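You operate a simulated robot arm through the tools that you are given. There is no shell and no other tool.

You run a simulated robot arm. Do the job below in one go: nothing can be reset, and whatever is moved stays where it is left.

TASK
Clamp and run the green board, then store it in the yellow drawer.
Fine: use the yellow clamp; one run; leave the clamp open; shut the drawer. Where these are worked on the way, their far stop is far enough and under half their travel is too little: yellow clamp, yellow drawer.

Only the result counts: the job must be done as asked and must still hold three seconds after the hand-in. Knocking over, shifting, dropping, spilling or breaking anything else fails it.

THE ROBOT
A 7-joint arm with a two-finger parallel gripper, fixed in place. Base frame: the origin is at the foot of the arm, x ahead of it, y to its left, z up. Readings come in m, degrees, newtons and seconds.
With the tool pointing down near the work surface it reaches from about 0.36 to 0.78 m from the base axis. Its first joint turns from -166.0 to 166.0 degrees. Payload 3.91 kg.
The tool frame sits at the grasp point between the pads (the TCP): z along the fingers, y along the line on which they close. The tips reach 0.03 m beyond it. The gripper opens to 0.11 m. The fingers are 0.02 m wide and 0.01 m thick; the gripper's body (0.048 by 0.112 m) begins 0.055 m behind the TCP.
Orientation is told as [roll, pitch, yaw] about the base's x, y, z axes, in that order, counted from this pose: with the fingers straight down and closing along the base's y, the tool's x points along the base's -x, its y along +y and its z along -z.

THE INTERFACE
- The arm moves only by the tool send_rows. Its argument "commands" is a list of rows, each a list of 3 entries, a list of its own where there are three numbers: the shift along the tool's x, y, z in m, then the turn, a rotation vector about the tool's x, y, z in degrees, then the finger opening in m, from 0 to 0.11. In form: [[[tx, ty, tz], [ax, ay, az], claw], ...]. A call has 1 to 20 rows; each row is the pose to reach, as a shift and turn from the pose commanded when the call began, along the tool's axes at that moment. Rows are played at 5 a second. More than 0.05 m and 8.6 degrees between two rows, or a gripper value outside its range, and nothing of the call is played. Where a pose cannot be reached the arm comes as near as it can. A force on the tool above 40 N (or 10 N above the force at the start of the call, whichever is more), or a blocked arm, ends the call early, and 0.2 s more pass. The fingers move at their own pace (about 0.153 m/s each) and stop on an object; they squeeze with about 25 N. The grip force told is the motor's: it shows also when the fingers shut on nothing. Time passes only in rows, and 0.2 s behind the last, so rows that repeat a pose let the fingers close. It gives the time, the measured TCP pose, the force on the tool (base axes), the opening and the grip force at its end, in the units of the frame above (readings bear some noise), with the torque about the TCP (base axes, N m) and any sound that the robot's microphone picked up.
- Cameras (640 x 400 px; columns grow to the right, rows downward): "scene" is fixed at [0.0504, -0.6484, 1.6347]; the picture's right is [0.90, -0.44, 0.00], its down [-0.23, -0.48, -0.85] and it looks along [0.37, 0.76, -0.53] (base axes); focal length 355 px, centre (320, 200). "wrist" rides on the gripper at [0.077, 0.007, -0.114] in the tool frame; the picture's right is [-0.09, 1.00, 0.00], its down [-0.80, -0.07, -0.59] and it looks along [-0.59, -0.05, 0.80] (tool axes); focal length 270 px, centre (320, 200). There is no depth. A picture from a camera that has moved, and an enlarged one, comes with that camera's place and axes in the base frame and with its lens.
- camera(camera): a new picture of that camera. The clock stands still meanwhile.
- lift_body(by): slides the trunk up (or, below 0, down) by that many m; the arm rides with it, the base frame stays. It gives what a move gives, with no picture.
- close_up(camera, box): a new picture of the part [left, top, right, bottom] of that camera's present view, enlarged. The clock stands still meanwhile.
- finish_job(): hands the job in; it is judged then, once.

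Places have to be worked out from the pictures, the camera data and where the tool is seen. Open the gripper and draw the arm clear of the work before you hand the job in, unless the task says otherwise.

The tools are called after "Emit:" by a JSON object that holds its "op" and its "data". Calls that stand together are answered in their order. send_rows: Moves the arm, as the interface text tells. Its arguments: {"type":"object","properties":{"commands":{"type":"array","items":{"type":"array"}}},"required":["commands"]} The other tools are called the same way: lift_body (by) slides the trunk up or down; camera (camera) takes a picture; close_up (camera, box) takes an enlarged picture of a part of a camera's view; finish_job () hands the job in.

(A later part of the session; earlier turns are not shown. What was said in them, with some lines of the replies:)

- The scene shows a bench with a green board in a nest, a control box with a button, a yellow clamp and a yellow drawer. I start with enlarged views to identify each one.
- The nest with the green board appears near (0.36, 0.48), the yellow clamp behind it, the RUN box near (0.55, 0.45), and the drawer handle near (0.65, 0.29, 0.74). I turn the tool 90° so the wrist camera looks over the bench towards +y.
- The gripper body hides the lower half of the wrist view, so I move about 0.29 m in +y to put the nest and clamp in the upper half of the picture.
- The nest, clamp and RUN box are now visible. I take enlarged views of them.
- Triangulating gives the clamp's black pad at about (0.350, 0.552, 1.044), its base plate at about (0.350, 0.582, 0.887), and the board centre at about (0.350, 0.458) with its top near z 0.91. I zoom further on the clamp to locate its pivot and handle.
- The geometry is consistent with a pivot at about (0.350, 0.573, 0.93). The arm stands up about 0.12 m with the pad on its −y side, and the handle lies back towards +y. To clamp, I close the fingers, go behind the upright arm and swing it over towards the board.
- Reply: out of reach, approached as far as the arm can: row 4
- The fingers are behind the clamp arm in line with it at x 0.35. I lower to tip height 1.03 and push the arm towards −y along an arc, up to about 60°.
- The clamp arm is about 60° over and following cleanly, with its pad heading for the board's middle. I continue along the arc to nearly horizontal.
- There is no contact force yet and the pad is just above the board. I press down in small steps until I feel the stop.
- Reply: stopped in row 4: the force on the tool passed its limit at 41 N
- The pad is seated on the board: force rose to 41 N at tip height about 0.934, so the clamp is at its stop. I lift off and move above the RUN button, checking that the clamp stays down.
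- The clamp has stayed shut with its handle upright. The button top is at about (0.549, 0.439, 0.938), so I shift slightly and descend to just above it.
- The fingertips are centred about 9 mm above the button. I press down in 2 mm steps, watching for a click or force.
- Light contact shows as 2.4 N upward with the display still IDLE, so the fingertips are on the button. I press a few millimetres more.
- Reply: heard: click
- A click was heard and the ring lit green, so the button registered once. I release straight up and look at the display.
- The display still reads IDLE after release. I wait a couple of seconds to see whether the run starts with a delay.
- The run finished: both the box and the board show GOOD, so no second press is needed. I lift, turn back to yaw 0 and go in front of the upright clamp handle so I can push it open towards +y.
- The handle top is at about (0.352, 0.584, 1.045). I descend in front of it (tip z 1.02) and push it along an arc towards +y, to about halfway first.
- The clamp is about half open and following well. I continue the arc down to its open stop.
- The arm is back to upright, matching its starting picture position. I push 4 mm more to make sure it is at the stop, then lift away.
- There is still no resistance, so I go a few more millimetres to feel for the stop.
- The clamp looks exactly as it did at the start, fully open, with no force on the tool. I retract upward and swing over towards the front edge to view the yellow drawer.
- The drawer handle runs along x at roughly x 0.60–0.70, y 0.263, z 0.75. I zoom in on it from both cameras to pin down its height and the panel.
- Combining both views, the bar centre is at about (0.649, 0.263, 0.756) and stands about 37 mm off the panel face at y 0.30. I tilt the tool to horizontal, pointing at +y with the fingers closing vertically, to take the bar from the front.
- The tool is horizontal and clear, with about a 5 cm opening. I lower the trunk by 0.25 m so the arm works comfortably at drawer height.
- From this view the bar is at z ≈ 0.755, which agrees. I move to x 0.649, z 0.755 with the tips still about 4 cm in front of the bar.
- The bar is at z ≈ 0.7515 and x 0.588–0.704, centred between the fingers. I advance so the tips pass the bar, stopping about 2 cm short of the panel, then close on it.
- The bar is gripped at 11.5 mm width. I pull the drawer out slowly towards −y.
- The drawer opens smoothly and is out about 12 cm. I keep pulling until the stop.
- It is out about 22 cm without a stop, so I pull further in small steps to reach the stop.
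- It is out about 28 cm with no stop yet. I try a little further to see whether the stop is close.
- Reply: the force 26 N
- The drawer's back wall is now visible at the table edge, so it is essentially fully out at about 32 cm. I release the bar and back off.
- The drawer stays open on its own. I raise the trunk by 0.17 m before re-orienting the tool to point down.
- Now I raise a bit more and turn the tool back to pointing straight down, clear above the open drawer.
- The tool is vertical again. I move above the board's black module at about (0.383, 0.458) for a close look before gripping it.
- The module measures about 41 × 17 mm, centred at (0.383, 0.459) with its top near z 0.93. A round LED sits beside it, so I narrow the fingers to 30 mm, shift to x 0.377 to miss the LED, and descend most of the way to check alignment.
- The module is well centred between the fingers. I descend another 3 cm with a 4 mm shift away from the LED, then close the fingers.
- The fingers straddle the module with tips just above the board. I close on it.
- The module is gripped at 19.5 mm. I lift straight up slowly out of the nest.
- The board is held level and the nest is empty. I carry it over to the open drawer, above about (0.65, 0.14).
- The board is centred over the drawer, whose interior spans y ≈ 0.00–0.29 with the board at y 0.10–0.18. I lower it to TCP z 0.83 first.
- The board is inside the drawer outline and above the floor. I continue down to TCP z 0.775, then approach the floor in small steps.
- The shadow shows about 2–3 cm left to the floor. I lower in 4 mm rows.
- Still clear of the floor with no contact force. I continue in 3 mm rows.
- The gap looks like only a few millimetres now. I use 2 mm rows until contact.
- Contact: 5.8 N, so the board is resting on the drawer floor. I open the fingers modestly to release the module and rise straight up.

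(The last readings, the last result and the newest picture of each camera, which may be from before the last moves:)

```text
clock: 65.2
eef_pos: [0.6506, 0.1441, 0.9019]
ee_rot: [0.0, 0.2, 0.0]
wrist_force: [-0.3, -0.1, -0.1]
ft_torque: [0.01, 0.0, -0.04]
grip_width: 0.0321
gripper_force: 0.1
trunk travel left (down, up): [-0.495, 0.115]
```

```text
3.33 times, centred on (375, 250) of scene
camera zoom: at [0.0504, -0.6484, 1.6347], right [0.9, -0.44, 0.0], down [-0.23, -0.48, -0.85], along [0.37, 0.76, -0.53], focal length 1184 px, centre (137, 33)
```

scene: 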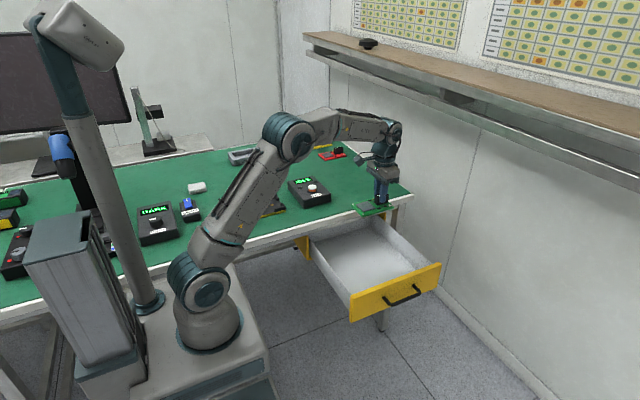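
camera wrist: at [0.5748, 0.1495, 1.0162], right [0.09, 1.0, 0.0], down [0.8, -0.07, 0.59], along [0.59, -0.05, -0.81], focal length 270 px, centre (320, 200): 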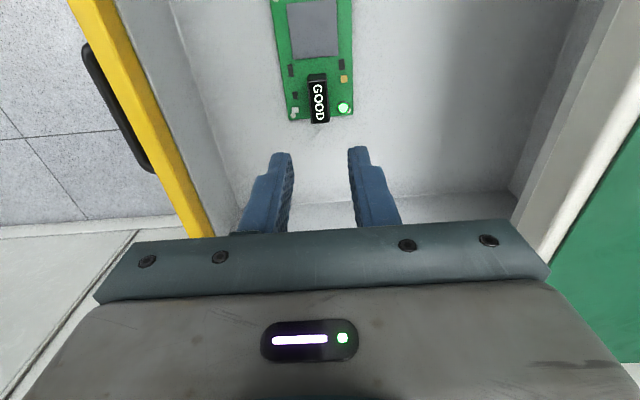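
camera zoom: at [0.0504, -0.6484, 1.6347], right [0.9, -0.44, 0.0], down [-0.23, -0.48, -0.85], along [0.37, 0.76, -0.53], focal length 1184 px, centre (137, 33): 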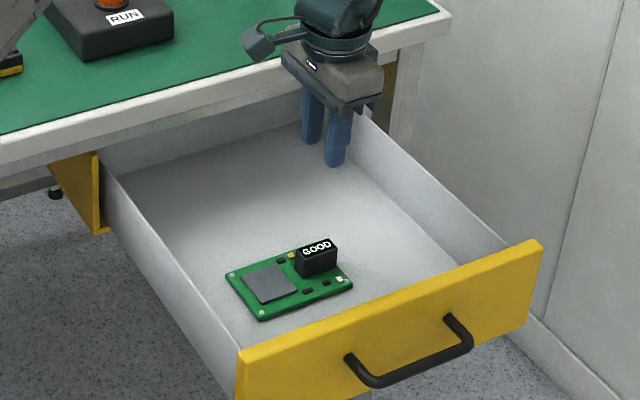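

The board lies flat in the drawer, still reading GOOD. Next I close the fingers, move out in front of the drawer panel and turn the tool 90°, which keeps the gripper body narrow towards the table edge while I push the bar shut.

Emit:
{"op": "send_rows", "data": {"commands": [[[0, -0.045, -0.02], [0, 0, 0], 0.02], [[0, -0.09, -0.02], [0, 0, 0], 0.0], [[0, -0.135, -0.02], [0, 0, 0], 0.0], [[0, -0.18, -0.02], [0, 0, 0], 0.0], [[0, -0.225, -0.02], [0, 0, 0], 0.0], [[0, -0.27, -0.02], [0, 0, 0], 0.0], [[0, -0.274, -0.02], [0, 0, -8.2], 0.0], [[0, -0.274, -0.02], [0, 0, -16.4], 0.0], [[0, -0.274, -0.02], [0, 0, -24.6], 0.0], [[0, -0.274, -0.02], [0, 0, -32.8], 0.0], [[0, -0.274, -0.02], [0, 0, -41], 0.0], [[0, -0.274, -0.02], [0, 0, -49.2], 0.0], [[0, -0.274, -0.02], [0, 0, -57.4], 0.0], [[0, -0.274, -0.02], [0, 0, -65.6], 0.0], [[0, -0.274, -0.02], [0, 0, -73.8], 0.0], [[0, -0.274, -0.02], [0, 0, -82], 0.0], [[0, -0.274, -0.02], [0, 0, -90], 0.0], [[0, -0.274, -0.02], [0, 0, -90], 0.0]]}}

Emit:
{"op": "camera", "data": {"camera": "wrist"}}

Emit:
{"op": "camera", "data": {"camera": "scene"}}

```text
clock: 69.0
eef_pos: [0.6495, -0.1315, 0.9201]
ee_rot: [0.0, -0.2, 90.1]
wrist_force: [0.3, -0.2, -1.0]
ft_torque: [0.02, 0.0, 0.02]
grip_width: 0.0
gripper_force: 24.5
trunk travel left (down, up): [-0.495, 0.115]
```

```text
taken
camera wrist: at [0.6434, -0.2091, 1.0336], right [-1.0, 0.09, 0.0], down [0.07, 0.8, 0.6], along [0.05, 0.59, -0.8], focal length 270 px, centre (320, 200)
```

wrist: 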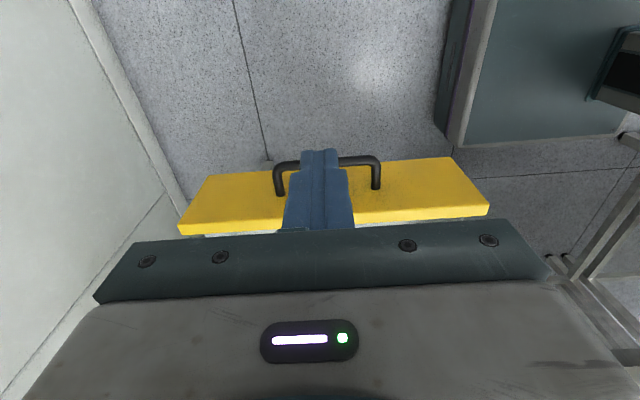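

```text
taken
```

scene: 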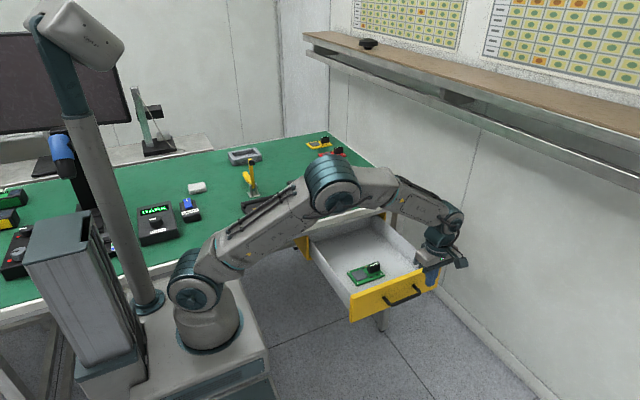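

I'm in front of the panel with the bar at y ≈ −0.056, z 0.752. I descend so the finger column covers the bar height, tilting slightly so the body leans away from the table.

Emit:
{"op": "send_rows", "data": {"commands": [[[0, 0.002, 0.038], [0, -3, 0], 0.0], [[0, 0.002, 0.076], [0, -6, 0], 0.0], [[0, 0.002, 0.114], [0, -9, 0], 0.0], [[0, 0.002, 0.152], [0, -12, 0], 0.0], [[0, 0.002, 0.152], [0, -12, 0], 0.0]]}}

Emit:
{"op": "camera", "data": {"camera": "wrist"}}

Emit:
{"op": "close_up", "data": {"camera": "scene", "box": [300, 190, 480, 330]}}

```text
clock: 70.2
eef_pos: [0.6486, -0.134, 0.7675]
ee_rot: [0.0, -12.2, 90.0]
wrist_force: [-0.4, 0.1, 0.2]
ft_torque: [0.0, 0.0, 0.01]
grip_width: 0.0
gripper_force: 25.0
trunk travel left (down, up): [-0.495, 0.115]
```

```text
taken
camera wrist: at [0.6414, -0.2331, 0.8633], right [-1.0, 0.09, 0.02], down [0.07, 0.66, 0.75], along [0.05, 0.75, -0.66], focal length 270 px, centre (320, 200)
```

wrist: 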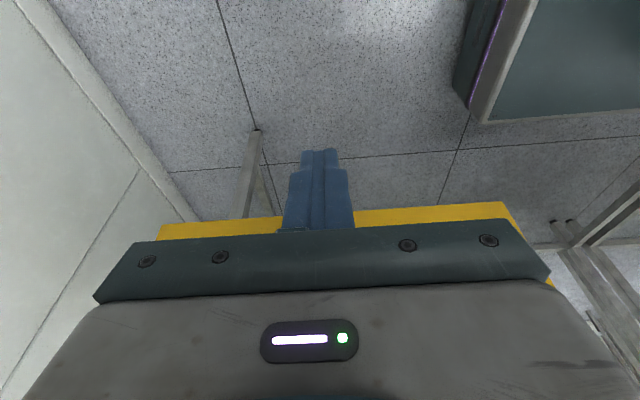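

```text
2.86 times, centred on (390, 260) of scene
camera zoom: at [0.0504, -0.6484, 1.6347], right [0.9, -0.44, 0.0], down [-0.23, -0.48, -0.85], along [0.37, 0.76, -0.53], focal length 1015 px, centre (120, 29)
```

zoom: 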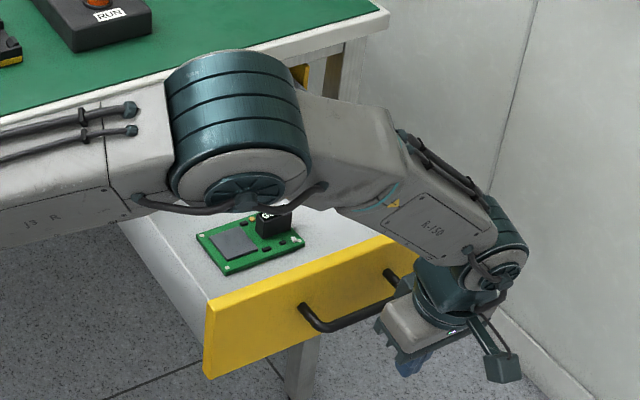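

The finger column is about 6 cm in front of the bar and spans its height. I push slowly in +y at 15 mm per row to slide the drawer in.

Emit:
{"op": "send_rows", "data": {"commands": [[[-0.0147, 0, 0.0031], [0, 0, 0], 0.0], [[-0.0293, 0, 0.0062], [0, 0, 0], 0.0], [[-0.044, 0, 0.0094], [0, 0, 0], 0.0], [[-0.0587, 0, 0.0125], [0, 0, 0], 0.0], [[-0.0734, 0, 0.0156], [0, 0, 0], 0.0], [[-0.088, 0, 0.0187], [0, 0, 0], 0.0], [[-0.1027, 0, 0.0218], [0, 0, 0], 0.0], [[-0.1174, 0, 0.025], [0, 0, 0], 0.0], [[-0.132, 0, 0.0281], [0, 0, 0], 0.0], [[-0.1467, 0, 0.0312], [0, 0, 0], 0.0]]}}

Emit:
{"op": "close_up", "data": {"camera": "scene", "box": [280, 170, 480, 330]}}

Emit:
{"op": "camera", "data": {"camera": "wrist"}}

```text
clock: 72.4
eef_pos: [0.6463, 0.0204, 0.7676]
ee_rot: [0.1, -12.2, 90.0]
wrist_force: [-0.4, -0.3, -0.3]
ft_torque: [0.03, 0.0, 0.0]
grip_width: 0.0
gripper_force: 24.4
trunk travel left (down, up): [-0.495, 0.115]
```

```text
2.50 times, centred on (380, 250) of scene
camera zoom: at [0.0504, -0.6484, 1.6347], right [0.9, -0.44, 0.0], down [-0.23, -0.48, -0.85], along [0.37, 0.76, -0.53], focal length 888 px, centre (170, 75)
```

zoom: 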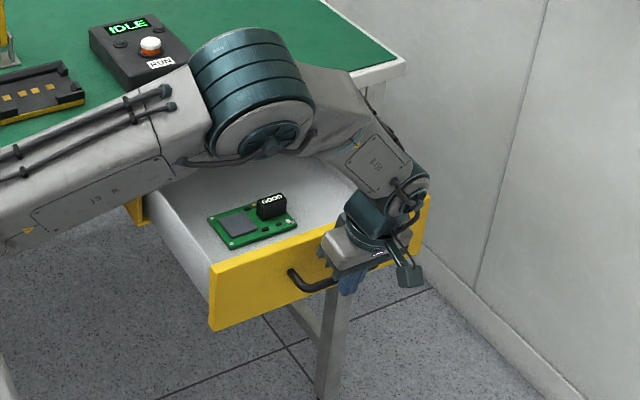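

```text
taken
camera wrist: at [0.6402, -0.0796, 0.8638], right [-1.0, 0.09, 0.02], down [0.07, 0.66, 0.75], along [0.05, 0.75, -0.66], focal length 270 px, centre (320, 200)
```

wrist: 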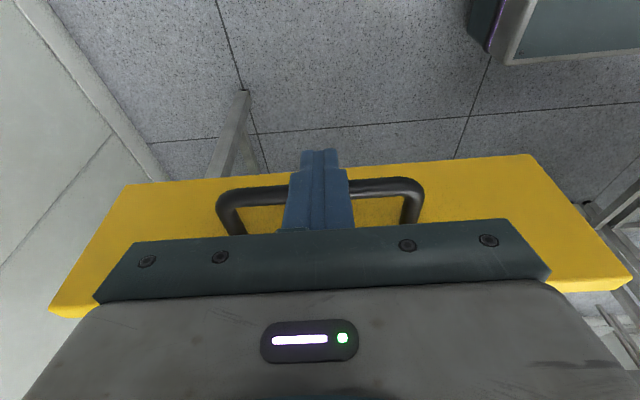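

The drawer slides in with the board staying put. I continue pushing to about y 0.20.

Emit:
{"op": "send_rows", "data": {"commands": [[[-0.0147, 0, 0.0031], [0, 0, 0], 0.0], [[-0.0293, 0, 0.0062], [0, 0, 0], 0.0], [[-0.044, 0, 0.0094], [0, 0, 0], 0.0], [[-0.0587, 0, 0.0125], [0, 0, 0], 0.0], [[-0.0734, 0, 0.0156], [0, 0, 0], 0.0], [[-0.088, 0, 0.0187], [0, 0, 0], 0.0], [[-0.1027, 0, 0.0218], [0, 0, 0], 0.0], [[-0.1174, 0, 0.025], [0, 0, 0], 0.0], [[-0.132, 0, 0.0281], [0, 0, 0], 0.0], [[-0.1467, 0, 0.0312], [0, 0, 0], 0.0], [[-0.1614, 0, 0.0343], [0, 0, 0], 0.0], [[-0.176, 0, 0.0374], [0, 0, 0], 0.0]]}}

Emit:
{"op": "close_up", "data": {"camera": "scene", "box": [260, 150, 460, 310]}}

Emit:
{"op": "camera", "data": {"camera": "wrist"}}

```text
clock: 75.0
eef_pos: [0.6474, 0.1995, 0.7704]
ee_rot: [0.1, -12.2, 90.0]
wrist_force: [0.9, -0.6, 0.6]
ft_torque: [-0.01, 0.0, -0.03]
grip_width: 0.0002
gripper_force: 25.2
trunk travel left (down, up): [-0.495, 0.115]
```

```text
2.50 times, centred on (360, 230) of scene
camera zoom: at [0.0504, -0.6484, 1.6347], right [0.9, -0.44, 0.0], down [-0.23, -0.48, -0.85], along [0.37, 0.76, -0.53], focal length 888 px, centre (220, 125)
```

zoom: 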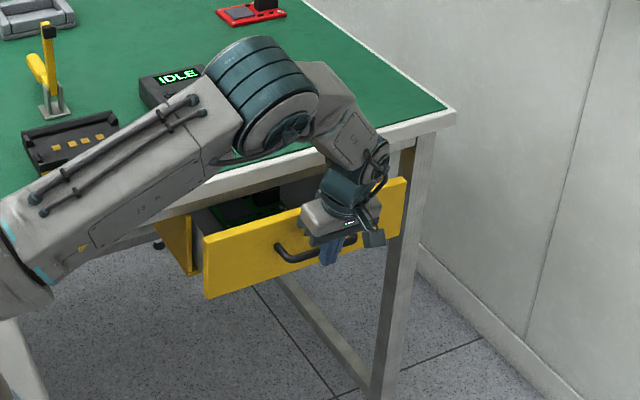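

```text
taken
camera wrist: at [0.6407, 0.0998, 0.8647], right [-1.0, 0.09, 0.02], down [0.07, 0.66, 0.75], along [0.05, 0.75, -0.66], focal length 270 px, centre (320, 200)
```

wrist: 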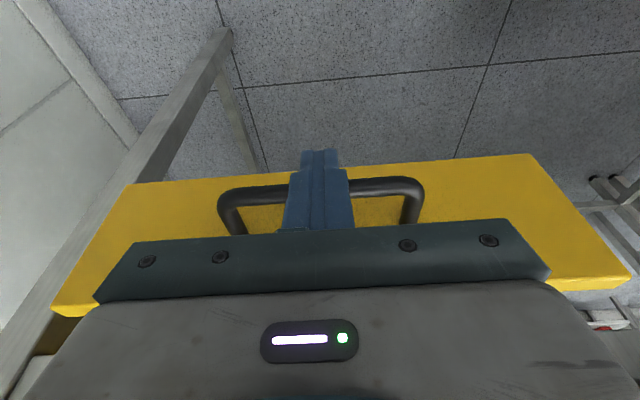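

Nearly shut. I push the last 4–5 cm in 8 mm rows, watching for the stop.

Emit:
{"op": "send_rows", "data": {"commands": [[[-0.0078, 0, 0.0017], [0, 0, 0], 0.0], [[-0.0156, 0, 0.0033], [0, 0, 0], 0.0], [[-0.0235, 0, 0.005], [0, 0, 0], 0.0], [[-0.0313, 0, 0.0067], [0, 0, 0], 0.0], [[-0.0391, 0, 0.0083], [0, 0, 0], 0.0]]}}

Emit:
{"op": "close_up", "data": {"camera": "scene", "box": [280, 170, 420, 280]}}

```text
clock: 76.2
eef_pos: [0.6473, 0.2399, 0.7697]
ee_rot: [0.2, -12.2, 90.0]
wrist_force: [-0.3, 0.1, 0.0]
ft_torque: [0.01, -0.02, -0.01]
grip_width: 0.0001
gripper_force: 24.4
trunk travel left (down, up): [-0.495, 0.115]
```

```text
3.64 times, centred on (350, 225) of scene
camera zoom: at [0.0504, -0.6484, 1.6347], right [0.9, -0.44, 0.0], down [-0.23, -0.48, -0.85], along [0.37, 0.76, -0.53], focal length 1292 px, centre (211, 109)
```

zoom: 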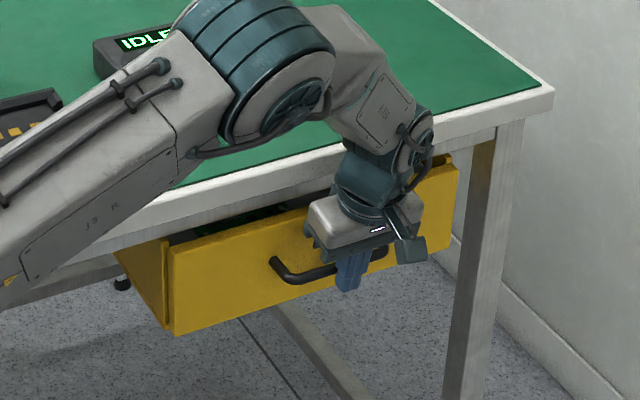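

Almost there. I continue in 3 mm rows until force shows the stop.

Emit:
{"op": "send_rows", "data": {"commands": [[[-0.0029, 0, 0.0006], [0, 0, 0], 0.0], [[-0.0059, 0, 0.0013], [0, 0, 0], 0.0], [[-0.0088, 0, 0.0019], [0, 0, 0], 0.0], [[-0.0117, 0, 0.0025], [0, 0, 0], 0.0], [[-0.0147, 0, 0.0031], [0, 0, 0], 0.0]]}}

Emit:
{"op": "close_up", "data": {"camera": "scene", "box": [280, 170, 420, 280]}}

```text
clock: 77.4
eef_pos: [0.6474, 0.2442, 0.7674]
ee_rot: [0.1, -12.0, 89.7]
wrist_force: [-6.3, -37.2, 1.9]
ft_torque: [-0.63, 0.39, 0.19]
grip_width: 0.0
gripper_force: 24.4
trunk travel left (down, up): [-0.495, 0.115]
```

```text
3.64 times, centred on (350, 225) of scene
camera zoom: at [0.0504, -0.6484, 1.6347], right [0.9, -0.44, 0.0], down [-0.23, -0.48, -0.85], along [0.37, 0.76, -0.53], focal length 1292 px, centre (211, 109)
```

zoom: 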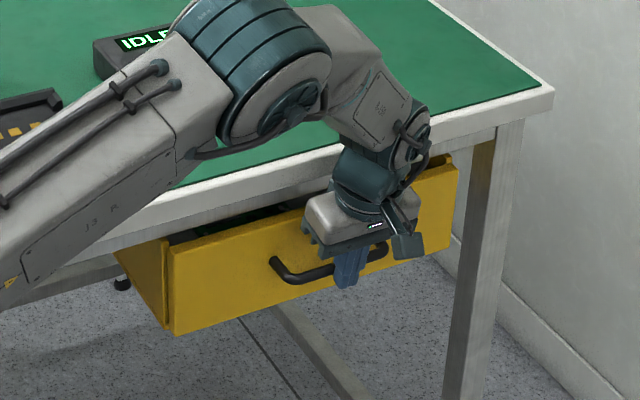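

Force rose to 37 N in −y at the same panel position as at the start, so the drawer is shut. I back off from the handle.

Emit:
{"op": "send_rows", "data": {"commands": [[[0.02, 0, -0.0042], [0, 0, 0], 0.0], [[0.05, 0, -0.0106], [0, 0, 0], 0.0], [[0.09, 0, -0.019], [0, 0, 0], 0.0], [[0.13, 0, -0.028], [0, 0, 0], 0.0], [[0.15, 0, -0.06], [0, 0, 0], 0.0], [[0.15, 0, -0.1], [0, 0, 0], 0.0], [[0.15, 0, -0.14], [0, 0, 0], 0.03], [[0.15, 0, -0.18], [0, 0, 0], 0.06], [[0.15, 0, -0.22], [0, 0, 0], 0.09], [[0.15, 0, -0.25], [0, 0, 0], 0.11]]}}

Emit:
{"op": "camera", "data": {"camera": "scene"}}

Emit:
{"op": "close_up", "data": {"camera": "scene", "box": [280, 190, 420, 290]}}

Emit:
{"op": "close_up", "data": {"camera": "scene", "box": [220, 130, 360, 230]}}

```text
clock: 79.6
eef_pos: [0.6488, 0.054, 0.9818]
ee_rot: [0.0, -12.2, 90.0]
wrist_force: [0.3, 0.3, 0.5]
ft_torque: [-0.01, -0.01, -0.02]
grip_width: 0.1099
gripper_force: 0.0
trunk travel left (down, up): [-0.495, 0.115]
```

```text
taken
```

scene: 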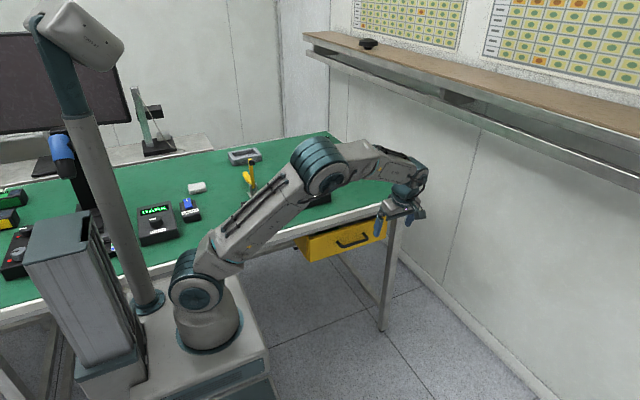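

```text
4.00 times, centred on (350, 240) of scene
camera zoom: at [0.0504, -0.6484, 1.6347], right [0.9, -0.44, 0.0], down [-0.23, -0.48, -0.85], along [0.37, 0.76, -0.53], focal length 1421 px, centre (200, 40)
```

zoom: 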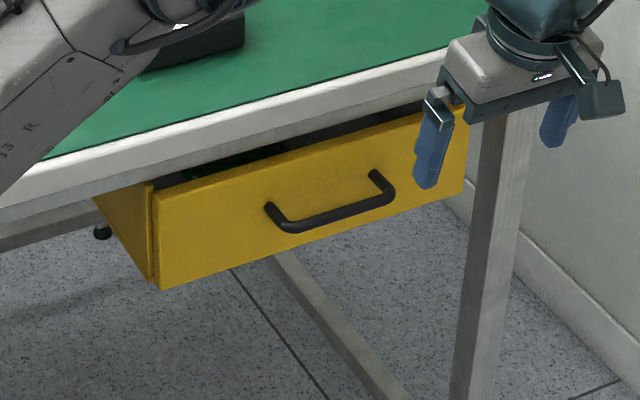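

```text
4.00 times, centred on (290, 180) of scene
camera zoom: at [0.0504, -0.6484, 1.6347], right [0.9, -0.44, 0.0], down [-0.23, -0.48, -0.85], along [0.37, 0.76, -0.53], focal length 1421 px, centre (440, 280)
```

zoom: 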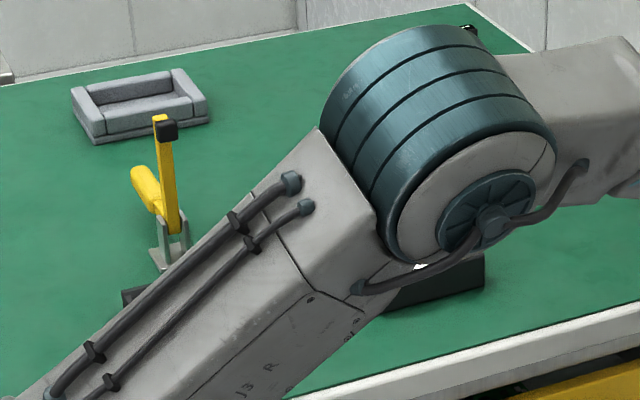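

The drawer looks identical to its shut starting view, and the clamp is still open. I raise the arm a bit further clear and do one last check of the whole bench.

Emit:
{"op": "send_rows", "data": {"commands": [[[-0.008, 0, -0.037], [0, 3, 0], 0.11], [[-0.016, 0, -0.074], [0, 6, 0], 0.11], [[-0.024, 0, -0.111], [0, 9, 0], 0.11], [[-0.031, 0, -0.147], [0, 12, 0], 0.11], [[-0.011, 0.04, -0.147], [0, 12, 0], 0.11], [[0.009, 0.08, -0.147], [0, 12, 0], 0.11], [[0.029, 0.12, -0.147], [0, 12, 0], 0.11], [[0.049, 0.16, -0.147], [0, 12, 0], 0.11], [[0.049, 0.16, -0.147], [0, 12, 0], 0.11]]}}

Emit:
{"op": "camera", "data": {"camera": "scene"}}

Emit:
{"op": "close_up", "data": {"camera": "scene", "box": [220, 130, 420, 290]}}

Emit:
{"op": "camera", "data": {"camera": "wrist"}}

```text
clock: 81.6
eef_pos: [0.4894, -0.0252, 1.1145]
ee_rot: [0.1, -0.2, 90.0]
wrist_force: [0.1, -0.3, -0.2]
ft_torque: [-0.02, 0.01, 0.0]
grip_width: 0.1101
gripper_force: 0.0
trunk travel left (down, up): [-0.495, 0.115]
```

```text
taken
```

scene: 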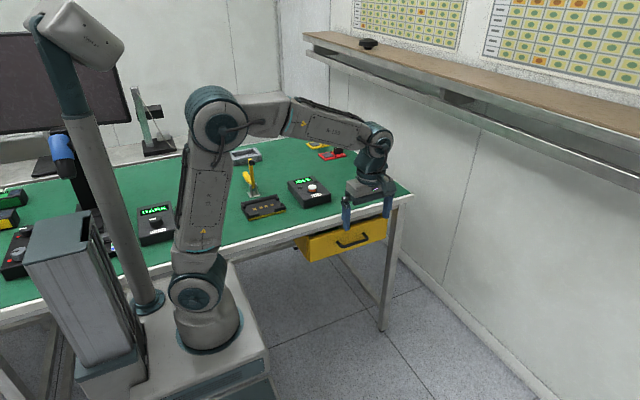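

```text
2.50 times, centred on (320, 210) of scene
camera zoom: at [0.0504, -0.6484, 1.6347], right [0.9, -0.44, 0.0], down [-0.23, -0.48, -0.85], along [0.37, 0.76, -0.53], focal length 888 px, centre (320, 175)
```

zoom: 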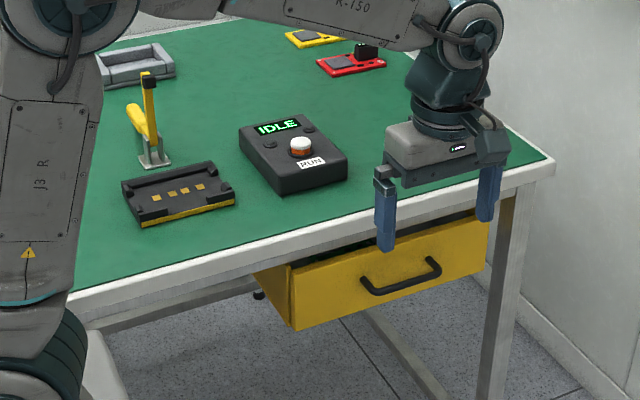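

```text
taken
camera wrist: at [0.4831, -0.1023, 1.2295], right [-1.0, 0.09, 0.0], down [0.07, 0.8, 0.6], along [0.05, 0.59, -0.8], focal length 270 px, centre (320, 200)
```

wrist: 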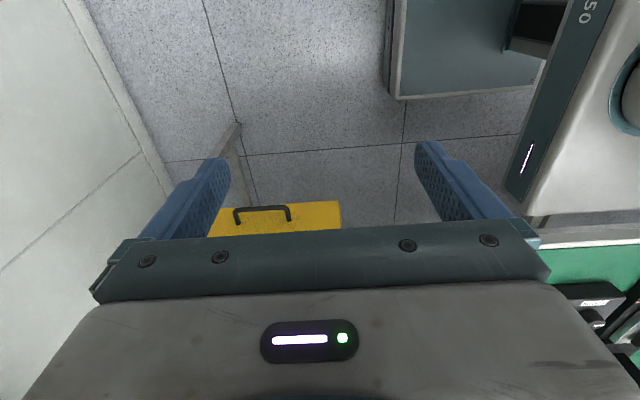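

The final view shows the nest empty, the yellow clamp open, and the drawer shut with the board inside. The other boards and boxes are where they were, and the gripper is open and clear of the work, so I hand the job in.

Emit:
{"op": "finish_job", "data": {}}

```text
The job is handed in.
```

I clamped the green board with the yellow clamp, ran it once, and stored it in the yellow drawer. I've handed the job in, but the hand-in gave no verdict.

- **Clamp and run:** I closed the yellow clamp until it met its stop, then pressed RUN once. Both the RUN box and the board showed GOOD.
- **Clamp open:** I then swung the clamp back open; in the pictures its position matches where it started.
- **Storage:** The board is lying flat on the drawer floor. I pushed the drawer shut until it met its stop, and it looks the same as in its shut starting view.
- **Everything else:** In the final pictures, the other items on the bench that could be seen had not moved. The gripper is open and clear of the work.
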